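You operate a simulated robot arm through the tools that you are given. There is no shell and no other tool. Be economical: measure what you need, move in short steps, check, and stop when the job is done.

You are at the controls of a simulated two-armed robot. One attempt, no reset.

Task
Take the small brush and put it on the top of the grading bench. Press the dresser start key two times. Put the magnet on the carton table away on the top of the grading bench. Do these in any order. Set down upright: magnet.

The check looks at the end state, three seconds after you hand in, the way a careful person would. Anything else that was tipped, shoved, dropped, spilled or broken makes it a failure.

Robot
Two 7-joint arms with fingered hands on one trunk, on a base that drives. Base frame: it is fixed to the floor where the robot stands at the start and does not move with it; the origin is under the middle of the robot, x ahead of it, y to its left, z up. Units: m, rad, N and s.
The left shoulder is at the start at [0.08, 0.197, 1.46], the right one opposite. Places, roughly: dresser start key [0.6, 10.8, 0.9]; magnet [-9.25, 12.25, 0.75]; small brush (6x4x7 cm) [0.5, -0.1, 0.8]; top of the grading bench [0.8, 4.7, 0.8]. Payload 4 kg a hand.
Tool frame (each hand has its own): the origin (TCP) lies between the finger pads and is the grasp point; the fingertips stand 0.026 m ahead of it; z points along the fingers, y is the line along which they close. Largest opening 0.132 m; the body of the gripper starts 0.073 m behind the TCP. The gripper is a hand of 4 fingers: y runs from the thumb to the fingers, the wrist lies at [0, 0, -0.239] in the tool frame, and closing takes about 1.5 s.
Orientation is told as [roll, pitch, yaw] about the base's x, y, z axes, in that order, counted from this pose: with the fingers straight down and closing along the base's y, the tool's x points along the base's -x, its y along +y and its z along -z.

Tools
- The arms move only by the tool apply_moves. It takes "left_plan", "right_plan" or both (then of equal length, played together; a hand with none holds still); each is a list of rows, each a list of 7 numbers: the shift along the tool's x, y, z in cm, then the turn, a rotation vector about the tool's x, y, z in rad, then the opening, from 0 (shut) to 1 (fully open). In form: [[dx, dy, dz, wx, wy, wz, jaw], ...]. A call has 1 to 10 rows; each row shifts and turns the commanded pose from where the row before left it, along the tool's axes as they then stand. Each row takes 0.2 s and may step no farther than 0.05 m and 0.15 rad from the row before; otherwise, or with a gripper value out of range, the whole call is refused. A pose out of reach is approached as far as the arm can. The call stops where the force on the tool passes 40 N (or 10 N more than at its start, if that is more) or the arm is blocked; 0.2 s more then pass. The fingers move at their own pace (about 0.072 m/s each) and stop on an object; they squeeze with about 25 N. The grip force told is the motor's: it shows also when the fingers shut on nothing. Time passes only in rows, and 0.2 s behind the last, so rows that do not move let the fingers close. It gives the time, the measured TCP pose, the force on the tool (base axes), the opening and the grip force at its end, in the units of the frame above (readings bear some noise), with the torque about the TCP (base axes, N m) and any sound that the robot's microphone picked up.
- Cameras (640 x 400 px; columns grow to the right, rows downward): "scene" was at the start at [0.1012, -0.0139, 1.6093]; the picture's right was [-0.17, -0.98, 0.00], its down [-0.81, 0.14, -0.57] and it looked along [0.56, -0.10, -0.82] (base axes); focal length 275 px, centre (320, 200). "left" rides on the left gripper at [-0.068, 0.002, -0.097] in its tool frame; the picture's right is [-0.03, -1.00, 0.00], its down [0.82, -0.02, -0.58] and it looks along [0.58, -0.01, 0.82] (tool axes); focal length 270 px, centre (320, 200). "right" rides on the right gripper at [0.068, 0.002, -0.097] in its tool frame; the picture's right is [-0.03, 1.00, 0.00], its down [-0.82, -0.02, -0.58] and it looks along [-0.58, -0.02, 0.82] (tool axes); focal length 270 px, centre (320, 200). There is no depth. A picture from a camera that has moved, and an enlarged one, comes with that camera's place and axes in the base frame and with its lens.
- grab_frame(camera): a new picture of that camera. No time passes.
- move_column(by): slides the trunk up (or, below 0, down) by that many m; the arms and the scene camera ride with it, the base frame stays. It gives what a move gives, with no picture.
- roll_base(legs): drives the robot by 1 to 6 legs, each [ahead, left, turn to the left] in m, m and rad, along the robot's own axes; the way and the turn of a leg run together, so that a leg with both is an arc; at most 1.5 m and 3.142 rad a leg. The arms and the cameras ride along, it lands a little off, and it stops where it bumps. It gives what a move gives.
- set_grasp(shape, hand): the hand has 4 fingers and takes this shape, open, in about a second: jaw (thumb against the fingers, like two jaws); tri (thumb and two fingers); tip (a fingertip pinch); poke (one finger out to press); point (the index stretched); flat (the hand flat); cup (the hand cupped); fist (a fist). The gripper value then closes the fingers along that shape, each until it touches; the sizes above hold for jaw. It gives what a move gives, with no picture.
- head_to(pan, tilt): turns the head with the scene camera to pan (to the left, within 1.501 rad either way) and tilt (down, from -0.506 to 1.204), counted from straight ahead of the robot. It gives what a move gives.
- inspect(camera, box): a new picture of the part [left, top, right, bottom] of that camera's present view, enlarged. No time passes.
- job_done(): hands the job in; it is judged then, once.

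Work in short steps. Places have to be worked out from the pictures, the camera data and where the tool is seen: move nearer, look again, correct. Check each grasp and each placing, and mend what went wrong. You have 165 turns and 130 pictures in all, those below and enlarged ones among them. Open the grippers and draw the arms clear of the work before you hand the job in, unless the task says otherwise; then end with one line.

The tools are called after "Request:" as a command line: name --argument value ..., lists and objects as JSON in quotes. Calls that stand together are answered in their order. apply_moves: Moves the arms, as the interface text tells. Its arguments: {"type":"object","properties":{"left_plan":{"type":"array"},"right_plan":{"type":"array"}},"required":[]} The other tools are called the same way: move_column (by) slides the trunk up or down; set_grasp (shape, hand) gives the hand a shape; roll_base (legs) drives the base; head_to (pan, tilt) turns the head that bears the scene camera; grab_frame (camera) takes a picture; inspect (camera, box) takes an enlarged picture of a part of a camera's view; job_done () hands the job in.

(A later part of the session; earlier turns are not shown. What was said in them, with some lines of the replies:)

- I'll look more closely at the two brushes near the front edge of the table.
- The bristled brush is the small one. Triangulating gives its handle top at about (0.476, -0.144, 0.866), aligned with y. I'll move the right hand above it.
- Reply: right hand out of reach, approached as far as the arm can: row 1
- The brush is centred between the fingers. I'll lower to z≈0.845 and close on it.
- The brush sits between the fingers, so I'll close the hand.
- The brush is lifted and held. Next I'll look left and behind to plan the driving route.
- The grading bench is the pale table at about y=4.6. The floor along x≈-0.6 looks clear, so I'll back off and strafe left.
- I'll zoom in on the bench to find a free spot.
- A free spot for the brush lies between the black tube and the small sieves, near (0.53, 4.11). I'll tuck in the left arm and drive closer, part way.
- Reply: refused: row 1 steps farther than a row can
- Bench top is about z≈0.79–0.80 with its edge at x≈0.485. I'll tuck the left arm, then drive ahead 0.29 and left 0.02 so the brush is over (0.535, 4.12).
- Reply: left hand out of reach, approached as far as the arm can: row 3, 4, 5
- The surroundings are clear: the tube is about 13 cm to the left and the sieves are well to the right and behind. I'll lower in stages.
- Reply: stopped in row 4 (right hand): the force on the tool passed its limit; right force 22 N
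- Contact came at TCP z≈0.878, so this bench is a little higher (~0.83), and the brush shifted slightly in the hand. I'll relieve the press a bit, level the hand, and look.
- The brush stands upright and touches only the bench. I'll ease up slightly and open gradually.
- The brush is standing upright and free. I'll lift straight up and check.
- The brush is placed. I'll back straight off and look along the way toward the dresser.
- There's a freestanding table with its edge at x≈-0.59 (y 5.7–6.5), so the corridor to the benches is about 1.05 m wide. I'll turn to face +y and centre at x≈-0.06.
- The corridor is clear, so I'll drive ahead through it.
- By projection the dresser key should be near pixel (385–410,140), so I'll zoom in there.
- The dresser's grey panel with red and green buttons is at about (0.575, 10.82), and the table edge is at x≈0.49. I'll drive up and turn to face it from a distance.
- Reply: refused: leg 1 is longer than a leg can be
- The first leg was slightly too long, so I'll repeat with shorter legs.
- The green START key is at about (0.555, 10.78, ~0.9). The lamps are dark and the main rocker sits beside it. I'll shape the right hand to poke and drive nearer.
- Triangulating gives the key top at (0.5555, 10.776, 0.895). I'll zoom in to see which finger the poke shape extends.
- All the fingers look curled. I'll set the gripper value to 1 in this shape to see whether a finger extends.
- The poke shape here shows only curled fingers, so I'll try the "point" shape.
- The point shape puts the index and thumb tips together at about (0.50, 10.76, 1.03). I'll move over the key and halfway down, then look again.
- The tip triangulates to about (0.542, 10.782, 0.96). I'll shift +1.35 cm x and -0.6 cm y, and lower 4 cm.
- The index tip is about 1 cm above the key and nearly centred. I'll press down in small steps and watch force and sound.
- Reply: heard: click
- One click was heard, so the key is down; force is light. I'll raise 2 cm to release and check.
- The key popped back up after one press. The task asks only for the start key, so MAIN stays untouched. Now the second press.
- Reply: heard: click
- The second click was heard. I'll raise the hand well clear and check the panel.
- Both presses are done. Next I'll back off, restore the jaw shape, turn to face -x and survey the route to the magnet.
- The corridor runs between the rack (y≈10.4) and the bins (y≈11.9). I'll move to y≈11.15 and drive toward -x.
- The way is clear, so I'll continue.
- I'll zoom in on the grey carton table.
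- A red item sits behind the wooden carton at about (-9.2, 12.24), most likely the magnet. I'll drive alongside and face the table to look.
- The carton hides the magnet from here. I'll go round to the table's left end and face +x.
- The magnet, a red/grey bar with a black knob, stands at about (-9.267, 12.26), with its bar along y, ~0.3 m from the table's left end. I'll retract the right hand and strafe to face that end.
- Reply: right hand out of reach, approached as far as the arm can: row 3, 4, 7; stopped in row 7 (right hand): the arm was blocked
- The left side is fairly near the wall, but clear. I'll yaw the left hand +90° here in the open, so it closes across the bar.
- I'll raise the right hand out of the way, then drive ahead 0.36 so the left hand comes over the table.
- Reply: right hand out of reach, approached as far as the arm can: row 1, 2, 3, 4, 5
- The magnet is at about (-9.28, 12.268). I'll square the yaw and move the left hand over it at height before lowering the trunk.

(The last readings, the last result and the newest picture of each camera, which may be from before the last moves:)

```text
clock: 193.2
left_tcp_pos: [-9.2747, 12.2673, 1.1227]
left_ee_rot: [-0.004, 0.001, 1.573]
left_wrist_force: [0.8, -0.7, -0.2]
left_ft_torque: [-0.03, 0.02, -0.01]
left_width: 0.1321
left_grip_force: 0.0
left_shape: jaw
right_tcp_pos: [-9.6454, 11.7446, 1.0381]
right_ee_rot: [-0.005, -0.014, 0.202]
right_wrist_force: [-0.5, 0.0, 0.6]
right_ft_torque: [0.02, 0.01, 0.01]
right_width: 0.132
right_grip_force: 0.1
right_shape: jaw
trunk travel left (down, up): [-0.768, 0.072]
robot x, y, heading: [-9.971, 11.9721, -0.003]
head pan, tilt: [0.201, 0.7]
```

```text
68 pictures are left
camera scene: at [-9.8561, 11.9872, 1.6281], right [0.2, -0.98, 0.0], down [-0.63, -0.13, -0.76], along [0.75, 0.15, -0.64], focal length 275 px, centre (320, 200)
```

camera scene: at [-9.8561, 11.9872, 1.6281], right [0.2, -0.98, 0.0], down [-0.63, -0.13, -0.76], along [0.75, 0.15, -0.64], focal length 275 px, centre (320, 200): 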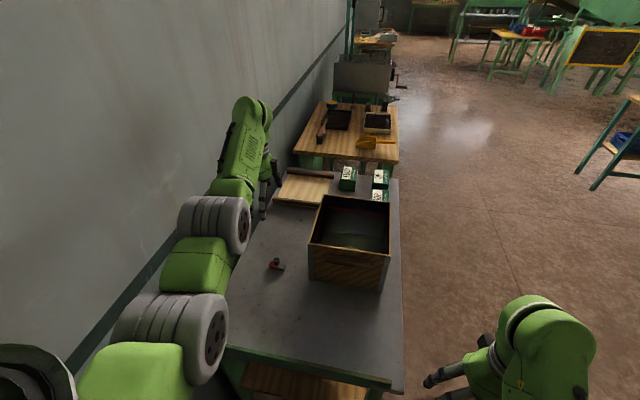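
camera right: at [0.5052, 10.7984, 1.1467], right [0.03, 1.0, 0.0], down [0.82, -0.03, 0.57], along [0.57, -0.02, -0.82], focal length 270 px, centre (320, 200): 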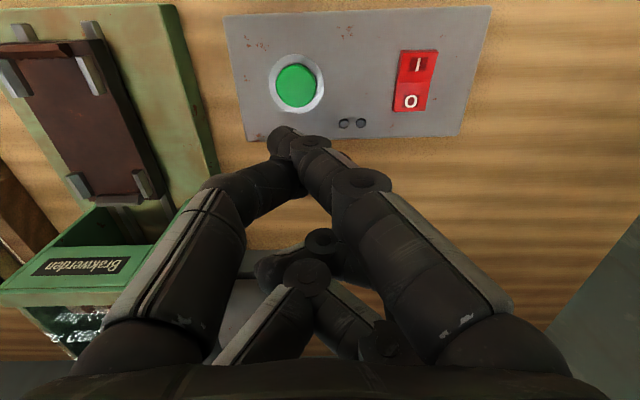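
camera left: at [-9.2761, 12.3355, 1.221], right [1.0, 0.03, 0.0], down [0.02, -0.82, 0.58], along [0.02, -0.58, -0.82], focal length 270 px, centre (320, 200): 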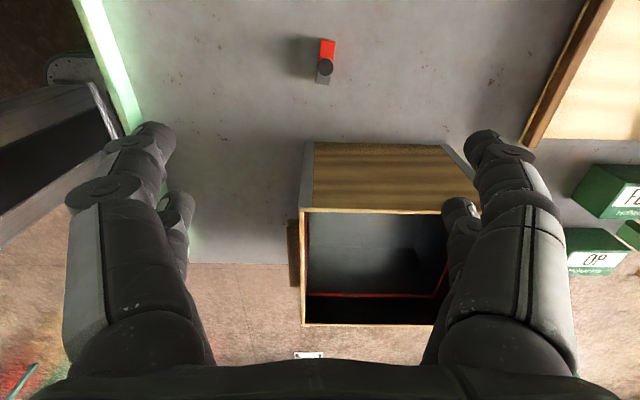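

The knob is at about (-9.266, 12.269). Lowering the trunk would bring the forearm near the table edge, so I'll drive 0.1 m closer and pull the hand back by the same amount before lowering with the arm.

Request:
roll_base --legs '[[0.1, 0, 0]]'

Request:
apply_moves --left_plan '[[0, 3, 0, 0, 0, 0.06, 1], [0, 3, 0, 0, 0, 0, 1], [0, 3, 0, 0, 0, 0, 1], [0, 0, 0, 0, 0, 0, 1]]'

Request:
grab_frame --camera "left"

```text
clock: 194.4
left_tcp_pos: [-9.1813, 12.2662, 1.1274]
left_ee_rot: [-0.009, -0.001, 1.573]
left_wrist_force: [-0.6, -0.3, 0.4]
left_ft_torque: [0.0, -0.03, 0.0]
left_width: 0.1319
left_grip_force: 0.2
left_shape: jaw
right_tcp_pos: [-9.5535, 11.742, 1.0414]
right_ee_rot: [-0.006, -0.022, 0.203]
right_wrist_force: [-0.4, 0.2, 0.1]
right_ft_torque: [-0.02, -0.02, 0.01]
right_width: 0.1321
right_grip_force: 0.1
right_shape: jaw
trunk travel left (down, up): [-0.768, 0.072]
robot x, y, heading: [-9.8728, 11.9704, -0.006]
head pan, tilt: [0.201, 0.7]
```

```text
clock: 195.4
left_tcp_pos: [-9.2634, 12.2703, 1.1217]
left_ee_rot: [0.0, 0.001, 1.512]
left_wrist_force: [0.4, 0.0, 1.0]
left_ft_torque: [-0.01, 0.03, -0.02]
left_width: 0.1318
left_grip_force: 0.1
left_shape: jaw
right_tcp_pos: [-9.5454, 11.7419, 1.0384]
right_ee_rot: [-0.005, -0.012, 0.201]
right_wrist_force: [-0.4, 0.1, 0.4]
right_ft_torque: [-0.01, 0.04, 0.0]
right_width: 0.1319
right_grip_force: 0.1
right_shape: jaw
trunk travel left (down, up): [-0.768, 0.072]
robot x, y, heading: [-9.8704, 11.9716, -0.004]
head pan, tilt: [0.201, 0.7]
```

```text
67 pictures are left
camera left: at [-9.261, 12.3379, 1.2192], right [1.0, -0.03, 0.0], down [-0.03, -0.82, 0.58], along [-0.02, -0.58, -0.82], focal length 270 px, centre (320, 200)
```

left: 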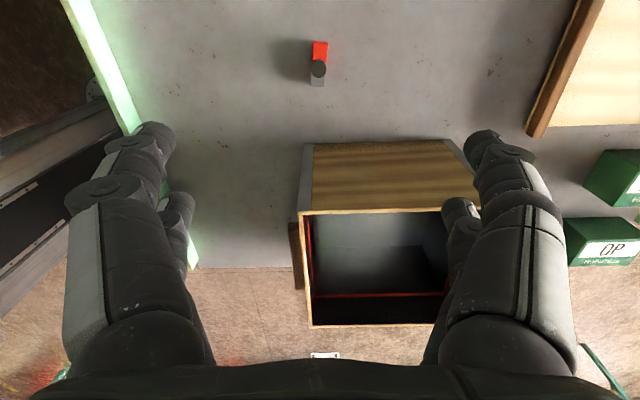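

I'll lower 20 cm with the arm and check alignment.

Request:
apply_moves --left_plan '[[0, 0, 4, 0, 0, 0, 1], [0, 0, 4, 0, 0, 0, 1], [0, 0, 4, 0, 0, 0, 1], [0, 0, 4, 0, 0, 0, 1], [0, 0, 4, 0, 0, 0, 1], [0, 0, 0, 0, 0, 0, 1]]'

Request:
grab_frame --camera "left"

Request:
grab_frame --camera "scene"

```text
clock: 196.8
left_tcp_pos: [-9.2662, 12.2666, 0.9226]
left_ee_rot: [-0.003, 0.0, 1.512]
left_wrist_force: [0.3, -0.4, 0.8]
left_ft_torque: [-0.01, -0.02, -0.03]
left_width: 0.1318
left_grip_force: 0.0
left_shape: jaw
right_tcp_pos: [-9.5471, 11.7421, 1.0394]
right_ee_rot: [-0.004, -0.014, 0.201]
right_wrist_force: [-0.6, 1.0, -0.1]
right_ft_torque: [0.0, -0.01, 0.03]
right_width: 0.1318
right_grip_force: 0.0
right_shape: jaw
trunk travel left (down, up): [-0.768, 0.072]
robot x, y, heading: [-9.8734, 11.969, -0.002]
head pan, tilt: [0.201, 0.7]
```

```text
66 pictures are left
camera left: at [-9.2641, 12.3349, 1.0207], right [1.0, -0.03, 0.0], down [-0.03, -0.82, 0.58], along [-0.02, -0.58, -0.82], focal length 270 px, centre (320, 200)
```

left: 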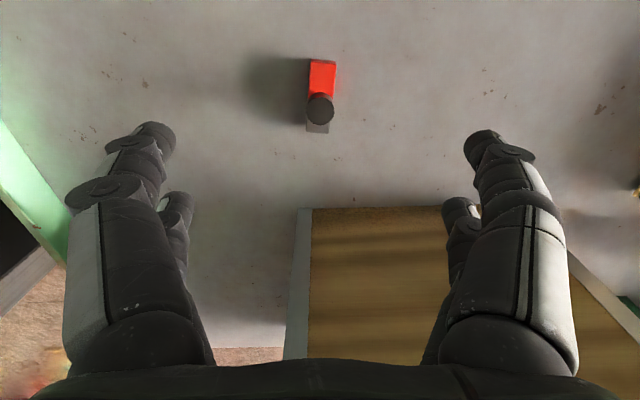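

```text
65 pictures are left
camera scene: at [-9.7572, 11.9865, 1.6281], right [0.19, -0.98, 0.0], down [-0.63, -0.12, -0.76], along [0.75, 0.15, -0.64], focal length 275 px, centre (320, 200)
```

scene: 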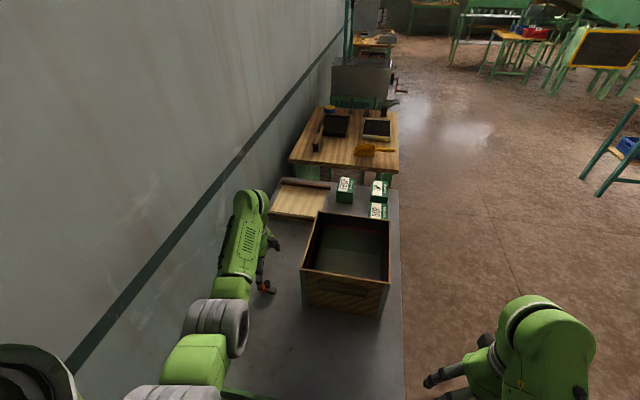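

Alignment is good, with the bar centred at (-9.267, 12.268). I'll lower another 12 cm to z≈0.80 and look.

Request:
apply_moves --left_plan '[[-0.3, 0, 4, 0, 0, 0.03, 1], [0, 0, 4, 0, 0, 0, 1], [0, 0, 3, 0, 0, 0, 1], [0, 0, 1, 0, 0, 0, 1], [0, 0, 0, 0, 0, 0, 1]]'

Request:
grab_frame --camera "left"

Request:
grab_frame --camera "scene"

```text
clock: 198.0
left_tcp_pos: [-9.2649, 12.2714, 0.8036]
left_ee_rot: [-0.002, -0.001, 1.482]
left_wrist_force: [-0.4, 1.0, 0.7]
left_ft_torque: [0.02, 0.0, 0.01]
left_width: 0.1317
left_grip_force: 0.1
left_shape: jaw
right_tcp_pos: [-9.5473, 11.7426, 1.0382]
right_ee_rot: [-0.004, -0.014, 0.203]
right_wrist_force: [0.1, -0.1, -0.2]
right_ft_torque: [-0.01, -0.02, 0.0]
right_width: 0.1321
right_grip_force: 0.0
right_shape: jaw
trunk travel left (down, up): [-0.768, 0.072]
robot x, y, heading: [-9.8707, 11.9745, -0.006]
head pan, tilt: [0.201, 0.7]
```

```text
64 pictures are left
camera left: at [-9.2613, 12.3387, 0.902], right [1.0, -0.06, 0.0], down [-0.05, -0.81, 0.58], along [-0.04, -0.58, -0.82], focal length 270 px, centre (320, 200)
```

left: 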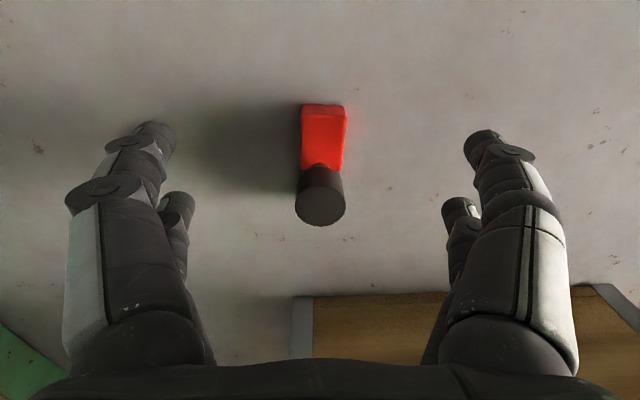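

```text
63 pictures are left
camera scene: at [-9.7571, 11.9867, 1.6281], right [0.19, -0.98, 0.0], down [-0.63, -0.12, -0.76], along [0.75, 0.15, -0.64], focal length 275 px, centre (320, 200)
```

scene: 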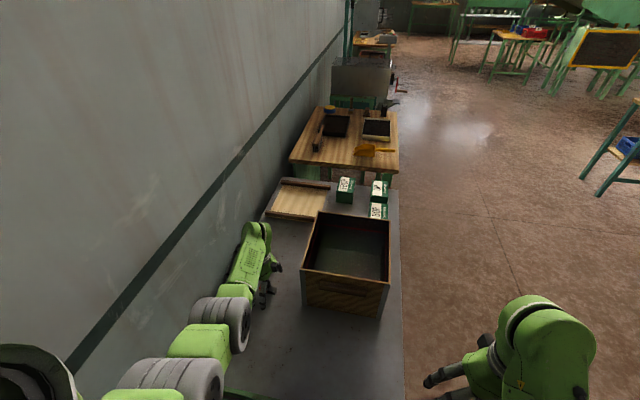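

The hand is well centred. I'll go down about 1.6 cm more and close on the bar.

Request:
apply_moves --left_plan '[[0, 0, 0.8, 0, 0, 0, 1], [0, 0, 0.8, 0, 0, 0, 1], [0, 0, 0, 0, 0, 0, 1]]'

Request:
apply_moves --left_plan '[[0, 0, 0, 0, 0, 0, 0.7], [0, 0, 0, 0, 0, 0, 0.5], [0, 0, 0, 0, 0, 0, 0.3], [0, 0, 0, 0, 0, 0, 0.15], [0, 0, 0, 0, 0, 0, 0.0], [0, 0, 0, 0, 0, 0, 0], [0, 0, 0, 0, 0, 0, 0], [0, 0, 0, 0, 0, 0, 0], [0, 0, 0, 0, 0, 0, 0]]'

Request:
grab_frame --camera "left"

```text
clock: 198.8
left_tcp_pos: [-9.2654, 12.2725, 0.787]
left_ee_rot: [-0.003, 0.001, 1.483]
left_wrist_force: [0.1, 0.7, 0.2]
left_ft_torque: [0.0, -0.01, -0.02]
left_width: 0.1318
left_grip_force: 0.1
left_shape: jaw
right_tcp_pos: [-9.5477, 11.7419, 1.0384]
right_ee_rot: [-0.005, -0.015, 0.203]
right_wrist_force: [-0.5, -1.5, -1.1]
right_ft_torque: [0.0, -0.01, 0.03]
right_width: 0.1317
right_grip_force: 0.1
right_shape: jaw
trunk travel left (down, up): [-0.768, 0.072]
robot x, y, heading: [-9.8711, 11.9722, -0.005]
head pan, tilt: [0.201, 0.7]
```

```text
clock: 200.8
left_tcp_pos: [-9.264, 12.2708, 0.7866]
left_ee_rot: [-0.003, 0.0, 1.483]
left_wrist_force: [0.3, 0.9, 0.9]
left_ft_torque: [0.01, 0.0, -0.03]
left_width: 0.0163
left_grip_force: 25.1
left_shape: jaw
right_tcp_pos: [-9.5463, 11.7428, 1.0385]
right_ee_rot: [-0.005, -0.015, 0.202]
right_wrist_force: [0.2, 0.2, -0.1]
right_ft_torque: [-0.02, -0.03, -0.03]
right_width: 0.1318
right_grip_force: 0.0
right_shape: jaw
trunk travel left (down, up): [-0.768, 0.072]
robot x, y, heading: [-9.868, 11.9704, -0.007]
head pan, tilt: [0.201, 0.7]
```

```text
62 pictures are left
camera left: at [-9.2601, 12.3393, 0.8854], right [1.0, -0.06, 0.0], down [-0.05, -0.81, 0.58], along [-0.04, -0.58, -0.82], focal length 270 px, centre (320, 200)
```

left: 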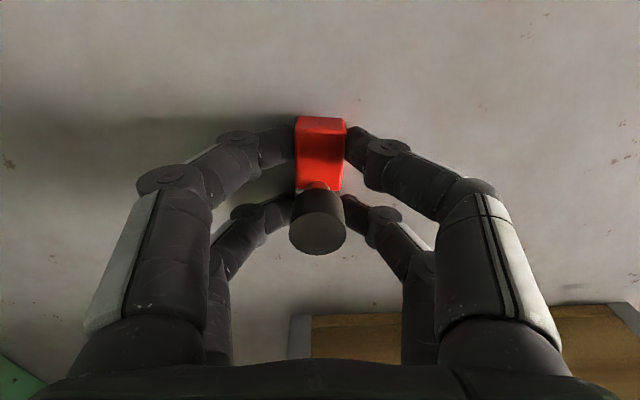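

Both finger pairs hold the bar. I'll lift and check.

Request:
apply_moves --left_plan '[[0, 0, -2, 0, 0, 0, 0], [0, 0, -4, 0, 0, 0, 0], [0, 0, -4, 0, 0, 0, 0], [0, 0, -4, 0, 0, 0, 0], [0, 0, -4, 0, 0, 0, 0], [0, 0, -4, 0, 0, 0, 0], [0, 0, -4, 0, 0, 0, 0], [0, 0, -4, 0, 0, 0, 0], [0, 0, 0, 0, 0, 0, 0]]'

Request:
grab_frame --camera "left"

Request:
grab_frame --camera "scene"

```text
clock: 202.8
left_tcp_pos: [-9.2642, 12.2728, 1.0851]
left_ee_rot: [-0.001, -0.001, 1.483]
left_wrist_force: [-0.6, -0.7, -1.5]
left_ft_torque: [0.0, -0.02, -0.01]
left_width: 0.0163
left_grip_force: 24.7
left_shape: jaw
right_tcp_pos: [-9.546, 11.7424, 1.0382]
right_ee_rot: [-0.005, -0.013, 0.201]
right_wrist_force: [0.3, 0.0, 0.0]
right_ft_torque: [0.0, -0.03, -0.02]
right_width: 0.1321
right_grip_force: 0.0
right_shape: jaw
trunk travel left (down, up): [-0.768, 0.072]
robot x, y, heading: [-9.8703, 11.9724, -0.004]
head pan, tilt: [0.201, 0.7]
```

```text
61 pictures are left
camera left: at [-9.261, 12.3409, 1.1842], right [1.0, -0.06, 0.0], down [-0.05, -0.81, 0.58], along [-0.04, -0.58, -0.82], focal length 270 px, centre (320, 200)
```

left: 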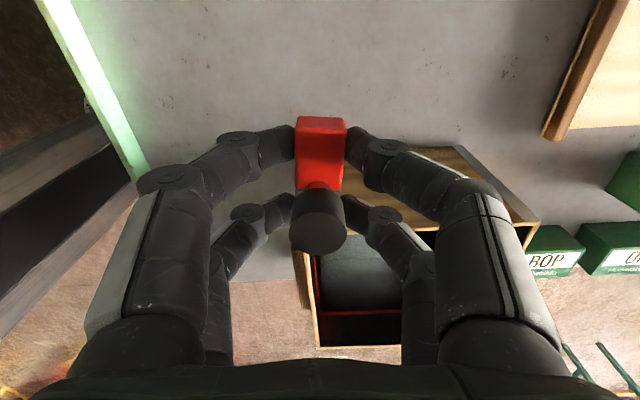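

```text
60 pictures are left
camera scene: at [-9.7569, 11.9868, 1.6281], right [0.19, -0.98, 0.0], down [-0.63, -0.13, -0.76], along [0.75, 0.15, -0.64], focal length 275 px, centre (320, 200)
```

scene: 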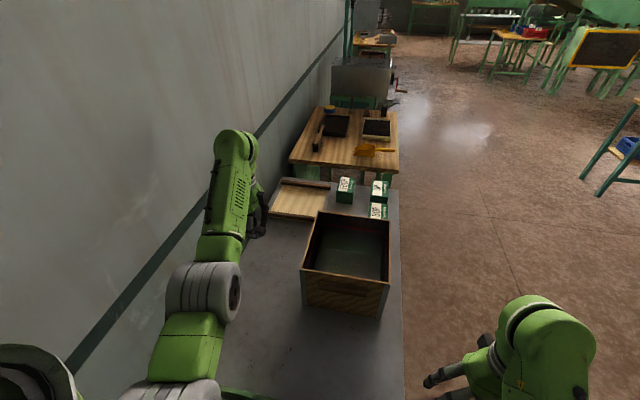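

The magnet is held firmly. I'll tuck the hand in a little, back out, strafe into the corridor and drive back toward +x.

Request:
apply_moves --left_plan '[[0, 4, 0, 0, 0, 0, 0], [0, 4, 0, 0, 0, 0, 0], [0, 4, 0, 0, 0, 0, 0], [0, 0, 0, 0, 0, 0, 0]]'

Request:
roll_base --legs '[[-0.6, 0, 0], [0, -0.8, 0]]'

Request:
head_to --pan 0 --tilt 0.35

Request:
grab_frame --camera "scene"

```text
clock: 203.8
left_tcp_pos: [-9.3827, 12.2837, 1.0824]
left_ee_rot: [-0.002, -0.002, 1.481]
left_wrist_force: [0.0, -0.6, -1.9]
left_ft_torque: [0.0, -0.01, 0.0]
left_width: 0.0162
left_grip_force: 24.9
left_shape: jaw
left hand out of reach, approached as far as the arm can: row 3
right_tcp_pos: [-9.5465, 11.7422, 1.0375]
right_ee_rot: [-0.007, -0.014, 0.2]
right_wrist_force: [0.0, -0.1, -0.7]
right_ft_torque: [0.04, 0.03, 0.01]
right_width: 0.1316
right_grip_force: 0.0
right_shape: jaw
trunk travel left (down, up): [-0.768, 0.072]
robot x, y, heading: [-9.8693, 11.9738, -0.009]
head pan, tilt: [0.201, 0.7]
```

```text
clock: 211.0
left_tcp_pos: [-9.9793, 11.5011, 1.0824]
left_ee_rot: [-0.003, 0.0, 1.501]
left_wrist_force: [-0.2, 0.6, -1.5]
left_ft_torque: [-0.03, 0.01, 0.0]
left_width: 0.016
left_grip_force: 25.1
left_shape: jaw
right_tcp_pos: [-10.133, 10.9572, 1.0394]
right_ee_rot: [-0.006, -0.014, 0.222]
right_wrist_force: [0.5, 0.8, 0.4]
right_ft_torque: [-0.01, 0.01, 0.01]
right_width: 0.1318
right_grip_force: 0.0
right_shape: jaw
trunk travel left (down, up): [-0.768, 0.072]
robot x, y, heading: [-10.4573, 11.1755, 0.013]
head pan, tilt: [0.201, 0.7]
```

```text
clock: 211.9
left_tcp_pos: [-9.9787, 11.5005, 1.0825]
left_ee_rot: [-0.001, -0.001, 1.501]
left_wrist_force: [0.2, -0.1, -0.9]
left_ft_torque: [0.0, -0.03, -0.01]
left_width: 0.0161
left_grip_force: 25.2
left_shape: jaw
right_tcp_pos: [-10.133, 10.956, 1.0396]
right_ee_rot: [-0.004, -0.014, 0.223]
right_wrist_force: [-0.9, 0.8, 0.2]
right_ft_torque: [0.0, 0.02, 0.0]
right_width: 0.1319
right_grip_force: 0.0
right_shape: jaw
trunk travel left (down, up): [-0.768, 0.072]
robot x, y, heading: [-10.4597, 11.1789, 0.016]
head pan, tilt: [0.0, 0.351]
```

```text
59 pictures are left
camera scene: at [-10.3371, 11.179, 1.6594], right [0.01, -1.0, 0.0], down [-0.34, 0.0, -0.94], along [0.94, 0.01, -0.34], focal length 275 px, centre (320, 200)
```

scene: 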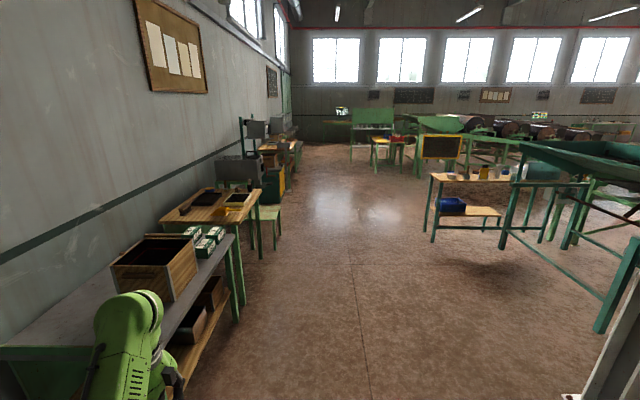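

I'll drive along the corridor at y≈11.08.

Request:
roll_base --legs '[[0, -0.1, -0.016], [1.45, 0, 0], [1.45, 0, 0], [1.45, 0, 0]]'

Request:
grab_frame --camera "scene"

```text
clock: 233.1
left_tcp_pos: [-5.6886, 11.3878, 1.0825]
left_ee_rot: [-0.003, 0.0, 1.478]
left_wrist_force: [-0.7, -0.3, -1.4]
left_ft_torque: [-0.02, 0.03, -0.02]
left_width: 0.0161
left_grip_force: 24.9
left_shape: jaw
right_tcp_pos: [-5.8549, 10.8478, 1.0388]
right_ee_rot: [-0.005, -0.014, 0.199]
right_wrist_force: [-0.3, -0.1, -0.5]
right_ft_torque: [0.0, -0.01, 0.01]
right_width: 0.1318
right_grip_force: 0.0
right_shape: jaw
trunk travel left (down, up): [-0.768, 0.072]
robot x, y, heading: [-6.1769, 11.0779, -0.007]
head pan, tilt: [0.0, 0.351]
```

```text
58 pictures are left
camera scene: at [-6.0544, 11.0753, 1.6596], right [-0.01, -1.0, 0.0], down [-0.34, 0.0, -0.94], along [0.94, -0.01, -0.34], focal length 275 px, centre (320, 200)
```

scene: 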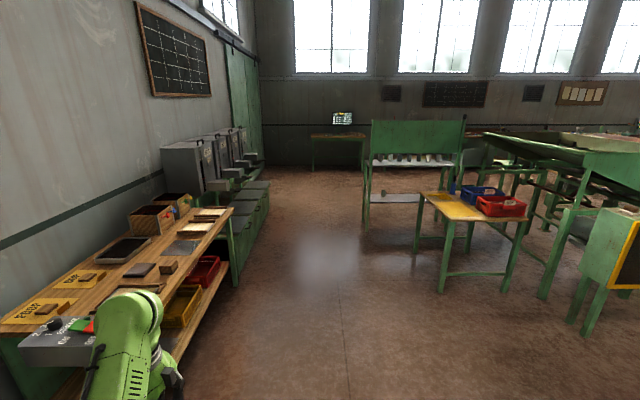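

The way remains clear, so I'll continue to x≈-0.45.

Request:
roll_base --legs '[[1.45, 0.01, 0.007], [1.45, 0, 0], [1.45, 0, 0], [1.35, 0, 0]]'

Request:
grab_frame --camera "left"

```text
clock: 260.4
left_tcp_pos: [0.0114, 11.4668, 1.082]
left_ee_rot: [-0.005, 0.0, 1.521]
left_wrist_force: [-0.9, -0.6, -0.9]
left_ft_torque: [-0.03, 0.01, -0.02]
left_width: 0.016
left_grip_force: 25.0
left_shape: jaw
right_tcp_pos: [-0.1302, 10.9211, 1.0386]
right_ee_rot: [-0.007, -0.013, 0.24]
right_wrist_force: [-0.5, -0.3, 0.8]
right_ft_torque: [0.0, 0.03, -0.04]
right_width: 0.132
right_grip_force: 0.1
right_shape: jaw
trunk travel left (down, up): [-0.768, 0.072]
robot x, y, heading: [-0.4635, 11.1371, 0.039]
head pan, tilt: [0.0, 0.351]
```

```text
57 pictures are left
camera left: at [0.0133, 11.5354, 1.1811], right [1.0, -0.03, 0.0], down [-0.02, -0.82, 0.58], along [-0.01, -0.58, -0.82], focal length 270 px, centre (320, 200)
```

left: 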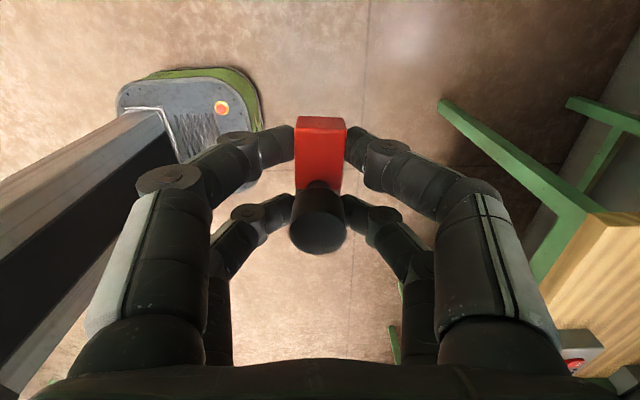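

The magnet is still held. I'll turn to face -y and move down the aisle.

Request:
roll_base --legs '[[0, 0, -1.61], [1.4, 0.13, 0], [1.4, 0.13, 0]]'

Request:
head_to --pan 0 --tilt 0.5

Request:
grab_frame --camera "scene"

```text
clock: 277.8
left_tcp_pos: [0.0911, 7.8569, 1.0826]
left_ee_rot: [-0.004, 0.0, -0.086]
left_wrist_force: [-0.6, 0.1, -0.2]
left_ft_torque: [-0.04, 0.0, 0.03]
left_width: 0.0159
left_grip_force: 24.7
left_shape: jaw
right_tcp_pos: [-0.4509, 8.0183, 1.0392]
right_ee_rot: [-0.007, -0.016, -1.362]
right_wrist_force: [-0.9, -0.7, 0.3]
right_ft_torque: [0.02, 0.02, 0.01]
right_width: 0.132
right_grip_force: 0.1
right_shape: jaw
trunk travel left (down, up): [-0.768, 0.072]
robot x, y, heading: [-0.2244, 8.3397, -1.579]
head pan, tilt: [0.0, 0.351]
```

```text
clock: 278.5
left_tcp_pos: [0.09, 7.8566, 1.0824]
left_ee_rot: [-0.004, -0.002, -0.085]
left_wrist_force: [0.8, -0.1, -1.5]
left_ft_torque: [-0.04, 0.03, 0.0]
left_width: 0.0159
left_grip_force: 25.2
left_shape: jaw
right_tcp_pos: [-0.4504, 8.0196, 1.0386]
right_ee_rot: [-0.006, -0.015, -1.366]
right_wrist_force: [1.7, 0.0, 0.0]
right_ft_torque: [0.02, -0.03, -0.01]
right_width: 0.1318
right_grip_force: 0.0
right_shape: jaw
trunk travel left (down, up): [-0.768, 0.072]
robot x, y, heading: [-0.2179, 8.3442, -1.573]
head pan, tilt: [0.0, 0.499]
```

```text
56 pictures are left
camera scene: at [-0.223, 8.2207, 1.6459], right [-1.0, 0.0, 0.0], down [0.0, 0.48, -0.88], along [0.0, -0.88, -0.48], focal length 275 px, centre (320, 200)
```

scene: 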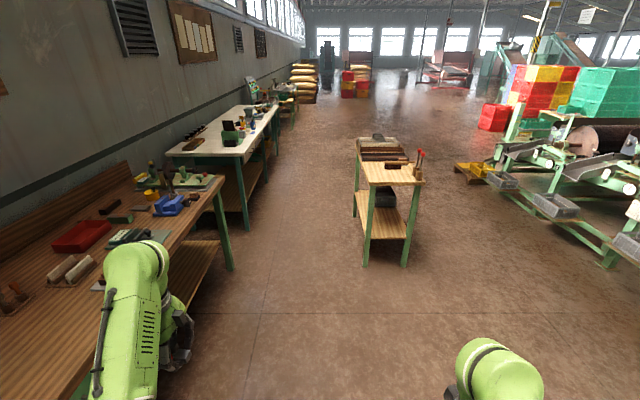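

The aisle centre is x≈-0.06. I'll shift over and drive through to y≈4.95.

Request:
roll_base --legs '[[0.6, 0.16, 0], [1.4, 0, 0], [1.4, 0, 0]]'

Request:
head_to --pan 1.0 --tilt 0.75

Request:
grab_frame --camera "scene"

```text
clock: 295.2
left_tcp_pos: [0.2514, 4.4412, 1.0822]
left_ee_rot: [-0.004, 0.0, -0.1]
left_wrist_force: [0.9, -0.1, -2.2]
left_ft_torque: [0.01, -0.02, -0.04]
left_width: 0.016
left_grip_force: 25.0
left_shape: jaw
right_tcp_pos: [-0.287, 4.6112, 1.0393]
right_ee_rot: [-0.007, -0.015, -1.377]
right_wrist_force: [0.1, -0.6, 0.5]
right_ft_torque: [-0.01, -0.03, 0.01]
right_width: 0.132
right_grip_force: 0.1
right_shape: jaw
trunk travel left (down, up): [-0.768, 0.072]
robot x, y, heading: [-0.0545, 4.9303, -1.588]
head pan, tilt: [0.0, 0.499]
```

```text
clock: 296.5
left_tcp_pos: [0.2531, 4.4412, 1.0831]
left_ee_rot: [-0.004, 0.0, -0.099]
left_wrist_force: [0.0, 0.3, -1.3]
left_ft_torque: [0.0, 0.0, -0.03]
left_width: 0.0159
left_grip_force: 24.8
left_shape: jaw
right_tcp_pos: [-0.2859, 4.6109, 1.0382]
right_ee_rot: [-0.004, -0.012, -1.376]
right_wrist_force: [0.0, 0.1, 0.9]
right_ft_torque: [0.03, 0.03, -0.03]
right_width: 0.132
right_grip_force: 0.0
right_shape: jaw
trunk travel left (down, up): [-0.768, 0.072]
robot x, y, heading: [-0.0547, 4.9299, -1.591]
head pan, tilt: [1.0, 0.75]
```

```text
55 pictures are left
camera scene: at [0.0135, 4.8541, 1.6239], right [-0.55, -0.83, 0.0], down [-0.57, 0.38, -0.73], along [0.61, -0.41, -0.68], focal length 275 px, centre (320, 200)
```

scene: 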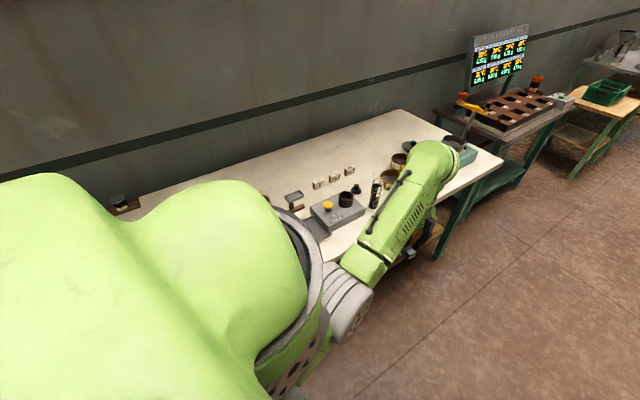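

I'll strafe away from the bench and turn to face it.

Request:
roll_base --legs '[[0, -0.5, 0], [0, 0, 1.59]]'

Request:
head_to --pan 0.1 --tilt 0.65

Request:
grab_frame --camera "scene"

```text
clock: 303.2
left_tcp_pos: [-0.0525, 5.2391, 1.0828]
left_ee_rot: [-0.003, -0.002, 1.46]
left_wrist_force: [0.1, 0.1, -0.5]
left_ft_torque: [0.04, 0.04, -0.04]
left_width: 0.0155
left_grip_force: 25.0
left_shape: jaw
right_tcp_pos: [-0.2263, 4.7027, 1.0394]
right_ee_rot: [-0.005, -0.014, 0.184]
right_wrist_force: [0.2, 0.0, 0.2]
right_ft_torque: [0.0, -0.02, -0.01]
right_width: 0.1317
right_grip_force: 0.0
right_shape: jaw
trunk travel left (down, up): [-0.768, 0.072]
robot x, y, heading: [-0.5446, 4.936, -0.027]
head pan, tilt: [1.0, 0.75]
```

```text
clock: 304.4
left_tcp_pos: [-0.0529, 5.2399, 1.0825]
left_ee_rot: [-0.004, -0.001, 1.461]
left_wrist_force: [-0.2, -0.1, -1.2]
left_ft_torque: [-0.02, -0.01, -0.01]
left_width: 0.0157
left_grip_force: 25.0
left_shape: jaw
right_tcp_pos: [-0.2262, 4.7023, 1.0391]
right_ee_rot: [-0.006, -0.015, 0.183]
right_wrist_force: [-0.3, 0.3, 0.9]
right_ft_torque: [-0.03, 0.01, -0.01]
right_width: 0.132
right_grip_force: 0.1
right_shape: jaw
trunk travel left (down, up): [-0.768, 0.072]
robot x, y, heading: [-0.5486, 4.9387, -0.022]
head pan, tilt: [0.099, 0.649]
```

```text
54 pictures are left
camera scene: at [-0.4287, 4.9424, 1.6324], right [0.07, -1.0, 0.0], down [-0.6, -0.04, -0.8], along [0.79, 0.06, -0.6], focal length 275 px, centre (320, 200)
```

scene: 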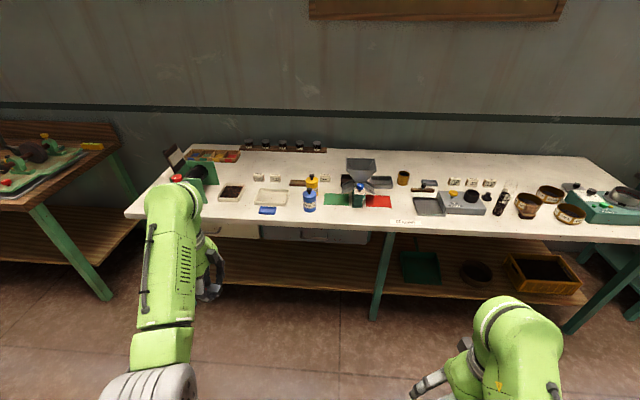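

Request:
inspect --camera "scene" --box '[180, 150, 340, 250]'

Request:
inspect --camera "scene" --box '[400, 150, 640, 300]'

```text
4.00 times, centred on (260, 200) of scene
camera zoom: at [-0.4287, 4.9424, 1.6324], right [0.07, -1.0, 0.0], down [-0.6, -0.04, -0.8], along [0.79, 0.06, -0.6], focal length 1101 px, centre (560, 200)
```

zoom: 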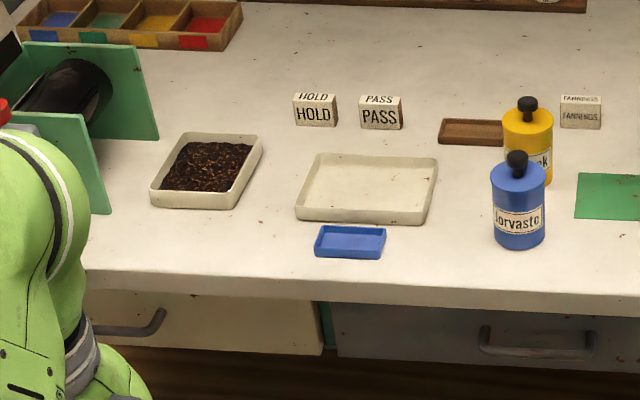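

```text
2.67 times, centred on (520, 225) of scene
camera zoom: at [-0.4287, 4.9424, 1.6324], right [0.07, -1.0, 0.0], down [-0.6, -0.04, -0.8], along [0.79, 0.06, -0.6], focal length 734 px, centre (-213, 133)
```

zoom: 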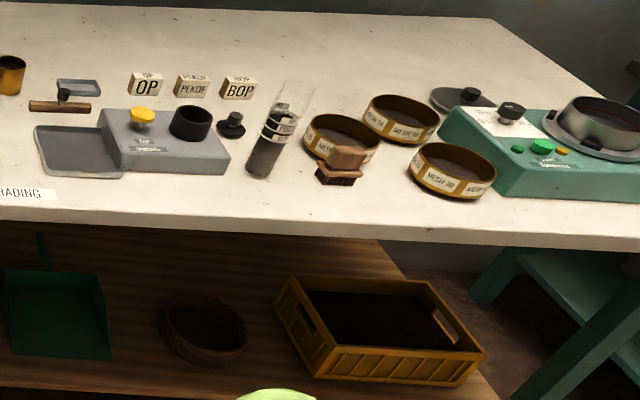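

The brush is still upright in place. The magnet goes on the free front strip at about (0.525, 5.37), between the soil tray and the blue dish. I'll drive closer.

Request:
roll_base --legs '[[0.54, 0.132, 0.022]]'

Request:
head_to --pan 0.5 --tilt 0.95

Request:
grab_frame --camera "scene"

Request:
grab_frame --camera "left"

```text
clock: 307.6
left_tcp_pos: [0.4826, 5.3679, 1.0834]
left_ee_rot: [-0.005, -0.003, 1.478]
left_wrist_force: [0.4, 0.3, -2.5]
left_ft_torque: [0.0, -0.02, 0.01]
left_width: 0.0156
left_grip_force: 25.0
left_shape: jaw
right_tcp_pos: [0.3158, 4.8287, 1.0401]
right_ee_rot: [-0.007, -0.014, 0.201]
right_wrist_force: [-0.5, -0.3, 0.6]
right_ft_torque: [0.0, 0.01, 0.01]
right_width: 0.1321
right_grip_force: 0.0
right_shape: jaw
trunk travel left (down, up): [-0.768, 0.072]
robot x, y, heading: [-0.0051, 5.0566, -0.01]
head pan, tilt: [0.099, 0.649]
```

```text
clock: 308.4
left_tcp_pos: [0.4836, 5.3679, 1.0823]
left_ee_rot: [-0.001, -0.001, 1.478]
left_wrist_force: [0.0, -0.2, -0.7]
left_ft_torque: [-0.03, 0.02, 0.0]
left_width: 0.0155
left_grip_force: 24.4
left_shape: jaw
right_tcp_pos: [0.3189, 4.8288, 1.0382]
right_ee_rot: [-0.004, -0.014, 0.201]
right_wrist_force: [0.1, -0.6, 0.0]
right_ft_torque: [0.0, 0.04, 0.0]
right_width: 0.1316
right_grip_force: 0.1
right_shape: jaw
trunk travel left (down, up): [-0.768, 0.072]
robot x, y, heading: [-0.004, 5.0595, -0.009]
head pan, tilt: [0.499, 0.949]
```

```text
51 pictures are left
camera scene: at [0.0912, 5.0916, 1.6083], right [0.47, -0.88, 0.0], down [-0.72, -0.38, -0.58], along [0.51, 0.27, -0.81], focal length 275 px, centre (320, 200)
```

scene: 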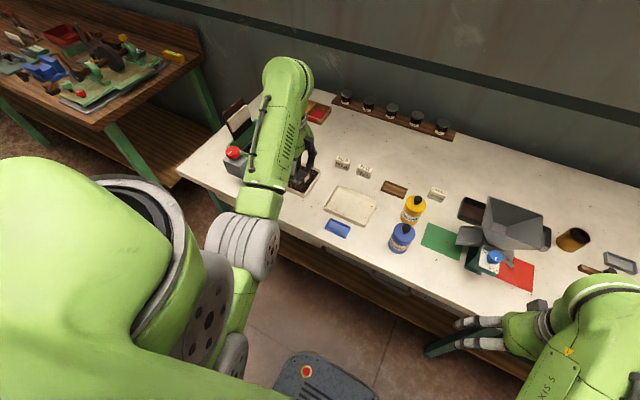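

```text
50 pictures are left
camera left: at [0.4888, 5.4367, 1.1805], right [1.0, -0.07, 0.0], down [-0.06, -0.81, 0.58], along [-0.04, -0.58, -0.82], focal length 270 px, centre (320, 200)
```

left: 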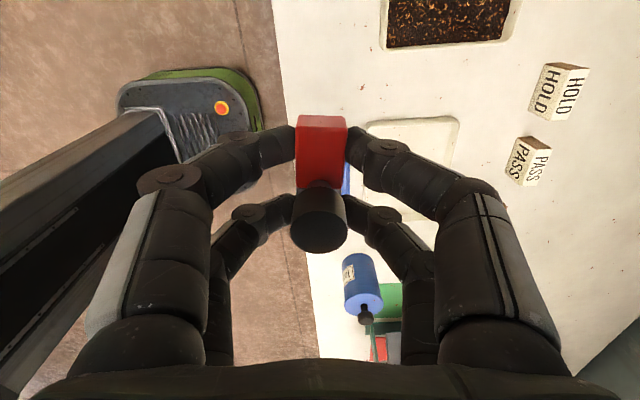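

I'll fine-tune to (0.505, 5.356), in the clear strip, and lower to about 2–3 cm above the bench.

Request:
apply_moves --left_plan '[[1.0, -2.25, 0, 0, 0, 0, 0], [0, 0, 4, 0, 0, 0, 0], [0, 0, 4, 0, 0, 0, 0], [0, 0, 4, 0, 0, 0, 0], [0, 0, 4, 0, 0, 0, 0], [0, 0, 2.5, 0, 0, 0, 0], [0, 0, 0, 0, 0, 0, 0]]'

Request:
grab_frame --camera "left"

Request:
grab_frame --camera "scene"

```text
clock: 310.1
left_tcp_pos: [0.5068, 5.356, 0.8974]
left_ee_rot: [-0.004, 0.001, 1.479]
left_wrist_force: [0.1, 0.4, -1.4]
left_ft_torque: [0.0, -0.02, -0.01]
left_width: 0.0157
left_grip_force: 24.7
left_shape: jaw
right_tcp_pos: [0.3177, 4.8289, 1.0388]
right_ee_rot: [-0.006, -0.015, 0.199]
right_wrist_force: [0.3, -0.3, -0.5]
right_ft_torque: [-0.01, 0.0, 0.02]
right_width: 0.1322
right_grip_force: 0.1
right_shape: jaw
trunk travel left (down, up): [-0.768, 0.072]
robot x, y, heading: [-0.0058, 5.0593, -0.008]
head pan, tilt: [0.499, 0.949]
```

```text
49 pictures are left
camera left: at [0.5108, 5.4234, 0.9964], right [1.0, -0.07, 0.0], down [-0.06, -0.81, 0.58], along [-0.04, -0.58, -0.82], focal length 270 px, centre (320, 200)
```

left: 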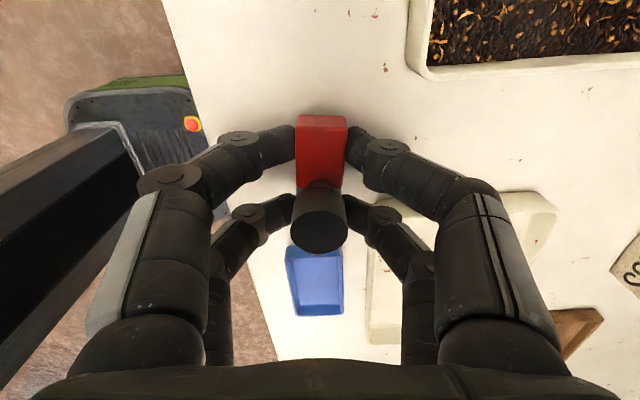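

```text
48 pictures are left
camera scene: at [0.0901, 5.0912, 1.6084], right [0.47, -0.88, 0.0], down [-0.72, -0.38, -0.58], along [0.51, 0.27, -0.81], focal length 275 px, centre (320, 200)
```

scene: 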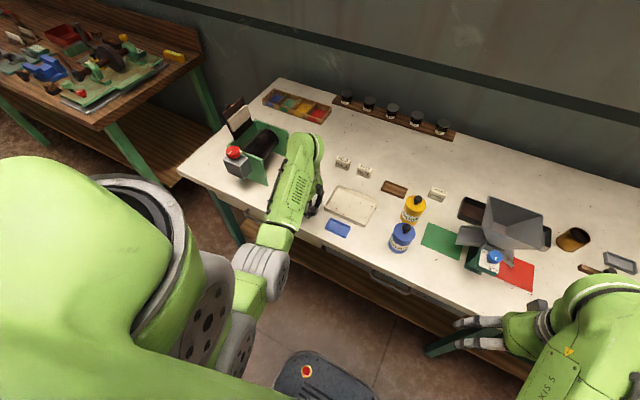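

Spacing looks good on all sides. I'll lower in small steps until contact.

Request:
apply_moves --left_plan '[[0, 0, 1, 0, 0, 0, 0], [0, 0, 0.7, 0, 0, 0, 0], [0, 0, 0.4, 0, 0, 0, 0], [0, 0, 0, 0, 0, 0, 0]]'

```text
clock: 311.1
left_tcp_pos: [0.507, 5.3565, 0.8771]
left_ee_rot: [-0.005, -0.002, 1.478]
left_wrist_force: [-0.2, -0.1, 3.9]
left_ft_torque: [0.05, 0.01, -0.01]
left_width: 0.0156
left_grip_force: 25.3
left_shape: jaw
right_tcp_pos: [0.3184, 4.8286, 1.0384]
right_ee_rot: [-0.004, -0.014, 0.201]
right_wrist_force: [0.1, -0.1, 0.0]
right_ft_torque: [-0.02, 0.0, 0.02]
right_width: 0.1317
right_grip_force: 0.0
right_shape: jaw
trunk travel left (down, up): [-0.768, 0.072]
robot x, y, heading: [-0.0057, 5.0578, -0.01]
head pan, tilt: [0.499, 0.949]
```

Light contact has begun. I'll go one more millimetre, then open gently to 0.4.

Request:
apply_moves --left_plan '[[0, 0, 0.1, 0, 0, 0, 0], [0, 0, 0, 0, 0, 0, 0.2], [0, 0, 0, 0, 0, 0, 0.3], [0, 0, 0, 0, 0, 0, 0.4], [0, 0, 0, 0, 0, 0, 0.4], [0, 0, 0, 0, 0, 0, 0.4], [0, 0, 0, 0, 0, 0, 0.4]]'

Request:
grab_frame --camera "left"

```text
clock: 312.6
left_tcp_pos: [0.5055, 5.3562, 0.8765]
left_ee_rot: [-0.005, -0.001, 1.479]
left_wrist_force: [2.9, 1.2, 14.0]
left_ft_torque: [-0.1, -0.01, -0.01]
left_width: 0.0506
left_grip_force: 0.0
left_shape: jaw
right_tcp_pos: [0.3171, 4.8287, 1.0388]
right_ee_rot: [-0.005, -0.016, 0.202]
right_wrist_force: [0.2, -0.4, 0.1]
right_ft_torque: [0.01, 0.0, 0.02]
right_width: 0.1319
right_grip_force: 0.1
right_shape: jaw
trunk travel left (down, up): [-0.768, 0.072]
robot x, y, heading: [-0.0055, 5.0623, -0.006]
head pan, tilt: [0.499, 0.949]
```

```text
47 pictures are left
camera left: at [0.5107, 5.4243, 0.9745], right [1.0, -0.07, 0.01], down [-0.06, -0.82, 0.58], along [-0.03, -0.57, -0.82], focal length 270 px, centre (320, 200)
```

left: 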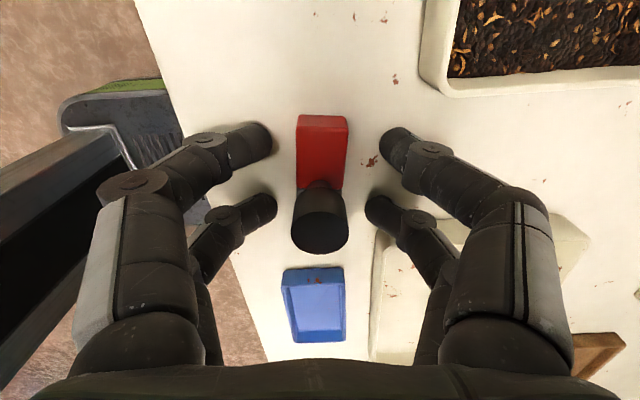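

The magnet is released, upright, and clear of the trays. I'll lift straight up.

Request:
apply_moves --left_plan '[[0, 0, -1, 0, 0, 0, 0.4], [0, 0, -3, 0, 0, 0, 0.4], [0, 0, -4, 0, 0, 0, 0.4], [0, 0, -4, 0, 0, 0, 0.4], [0, 0, -4, 0, 0, 0, 0.4], [0, 0, -4, 0, 0, 0, 0.4], [0, 0, 0, 0, 0, 0, 0.4]]'

Request:
grab_frame --camera "left"

```text
clock: 314.2
left_tcp_pos: [0.5072, 5.3559, 1.074]
left_ee_rot: [-0.002, -0.001, 1.479]
left_wrist_force: [0.3, -0.1, -0.1]
left_ft_torque: [0.0, 0.0, 0.02]
left_width: 0.0528
left_grip_force: 0.1
left_shape: jaw
right_tcp_pos: [0.3195, 4.8295, 1.039]
right_ee_rot: [-0.005, -0.013, 0.201]
right_wrist_force: [0.4, 0.8, 0.0]
right_ft_torque: [0.0, 0.02, 0.0]
right_width: 0.1317
right_grip_force: 0.0
right_shape: jaw
trunk travel left (down, up): [-0.768, 0.072]
robot x, y, heading: [-0.0068, 5.058, -0.008]
head pan, tilt: [0.499, 0.949]
```

```text
46 pictures are left
camera left: at [0.5109, 5.4248, 1.1723], right [1.0, -0.07, 0.0], down [-0.06, -0.81, 0.58], along [-0.04, -0.58, -0.82], focal length 270 px, centre (320, 200)
```

left: 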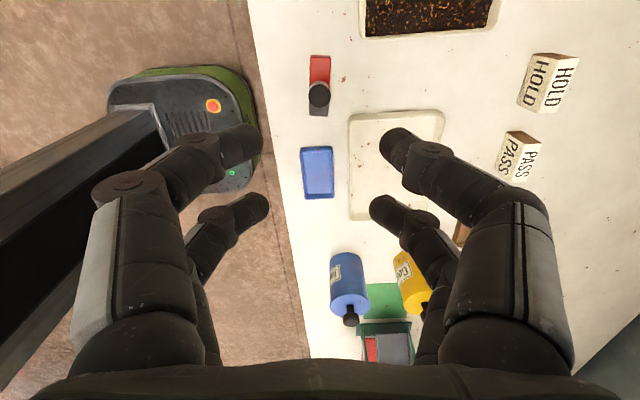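

The magnet stands upright on the bench. I'll back off, open the hand and take a final look at both objects.

Request:
roll_base --legs '[[-0.55, 0, 0]]'

Request:
apply_moves --left_plan '[[0, 0, 0, 0, 0, 0, 1], [0, 0, 0, 0, 0, 0, 1], [0, 0, 0, 0, 0, 0, 1], [0, 0, 0, 0, 0, 0, 1]]'

Request:
head_to --pan 0 --tilt 0.65

Request:
inspect --camera "scene" --box '[180, 130, 420, 280]'

Request:
inspect --camera "scene" --box '[400, 130, 640, 280]'

```text
clock: 317.4
left_tcp_pos: [-0.0425, 5.3614, 1.0732]
left_ee_rot: [-0.003, 0.0, 1.481]
left_wrist_force: [1.0, -0.2, -0.4]
left_ft_torque: [0.0, 0.01, -0.03]
left_width: 0.0526
left_grip_force: 0.1
left_shape: jaw
right_tcp_pos: [-0.2304, 4.8335, 1.0382]
right_ee_rot: [-0.006, -0.013, 0.202]
right_wrist_force: [0.2, 0.2, -0.7]
right_ft_torque: [-0.02, 0.02, 0.0]
right_width: 0.1322
right_grip_force: 0.0
right_shape: jaw
trunk travel left (down, up): [-0.768, 0.072]
robot x, y, heading: [-0.5521, 5.0661, -0.01]
head pan, tilt: [0.499, 0.949]
```

```text
clock: 318.4
left_tcp_pos: [-0.0436, 5.3616, 1.0741]
left_ee_rot: [-0.004, -0.003, 1.481]
left_wrist_force: [0.7, 0.4, -0.1]
left_ft_torque: [0.0, -0.02, -0.01]
left_width: 0.132
left_grip_force: 0.1
left_shape: jaw
right_tcp_pos: [-0.2312, 4.8343, 1.0389]
right_ee_rot: [-0.006, -0.014, 0.2]
right_wrist_force: [0.1, 0.0, 0.2]
right_ft_torque: [-0.03, -0.01, 0.02]
right_width: 0.1318
right_grip_force: 0.1
right_shape: jaw
trunk travel left (down, up): [-0.768, 0.072]
robot x, y, heading: [-0.5538, 5.0652, -0.008]
head pan, tilt: [0.499, 0.949]
```

```text
clock: 319.4
left_tcp_pos: [-0.0444, 5.3617, 1.0753]
left_ee_rot: [-0.003, -0.003, 1.48]
left_wrist_force: [-0.6, -0.4, -0.6]
left_ft_torque: [0.04, 0.0, -0.01]
left_width: 0.1318
left_grip_force: 0.1
left_shape: jaw
right_tcp_pos: [-0.2298, 4.8328, 1.0379]
right_ee_rot: [-0.005, -0.015, 0.202]
right_wrist_force: [-1.7, -0.6, 0.2]
right_ft_torque: [0.01, 0.04, -0.01]
right_width: 0.1318
right_grip_force: 0.2
right_shape: jaw
trunk travel left (down, up): [-0.768, 0.072]
robot x, y, heading: [-0.5515, 5.0596, -0.004]
head pan, tilt: [0.0, 0.649]
```

```text
2.67 times, centred on (300, 205) of scene
camera zoom: at [-0.437, 5.0609, 1.6324], right [-0.01, -1.0, 0.0], down [-0.61, 0.0, -0.8], along [0.8, -0.01, -0.61], focal length 734 px, centre (373, 187)
```

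zoom: 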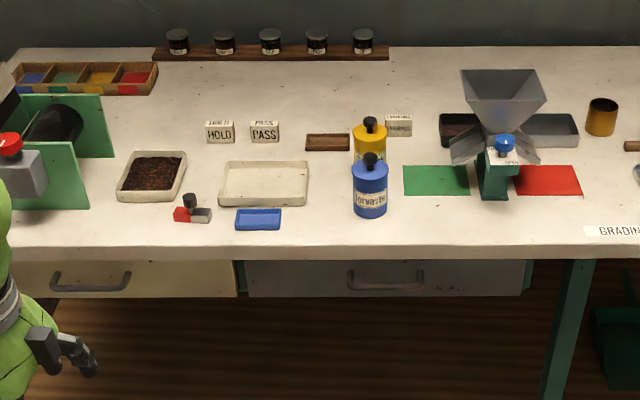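

```text
2.67 times, centred on (520, 205) of scene
camera zoom: at [-0.437, 5.0609, 1.6324], right [-0.01, -1.0, 0.0], down [-0.61, 0.0, -0.8], along [0.8, -0.01, -0.61], focal length 734 px, centre (-213, 187)
```

zoom: 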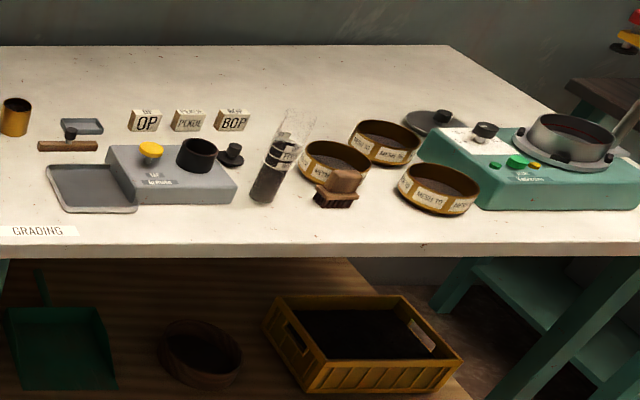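

The brush and the upright magnet are on the grading bench, the start key was pressed twice, and the hands are open and clear. I'm handing in.

Request:
job_done

```text
The job is handed in.
```

The small brush and the magnet are on the grading bench, with the magnet upright. I pressed the dresser start key twice and heard a click each time; the lamps stayed dark. The MAIN switch beside it looked off, and I left it alone because the task only asked for the start key.
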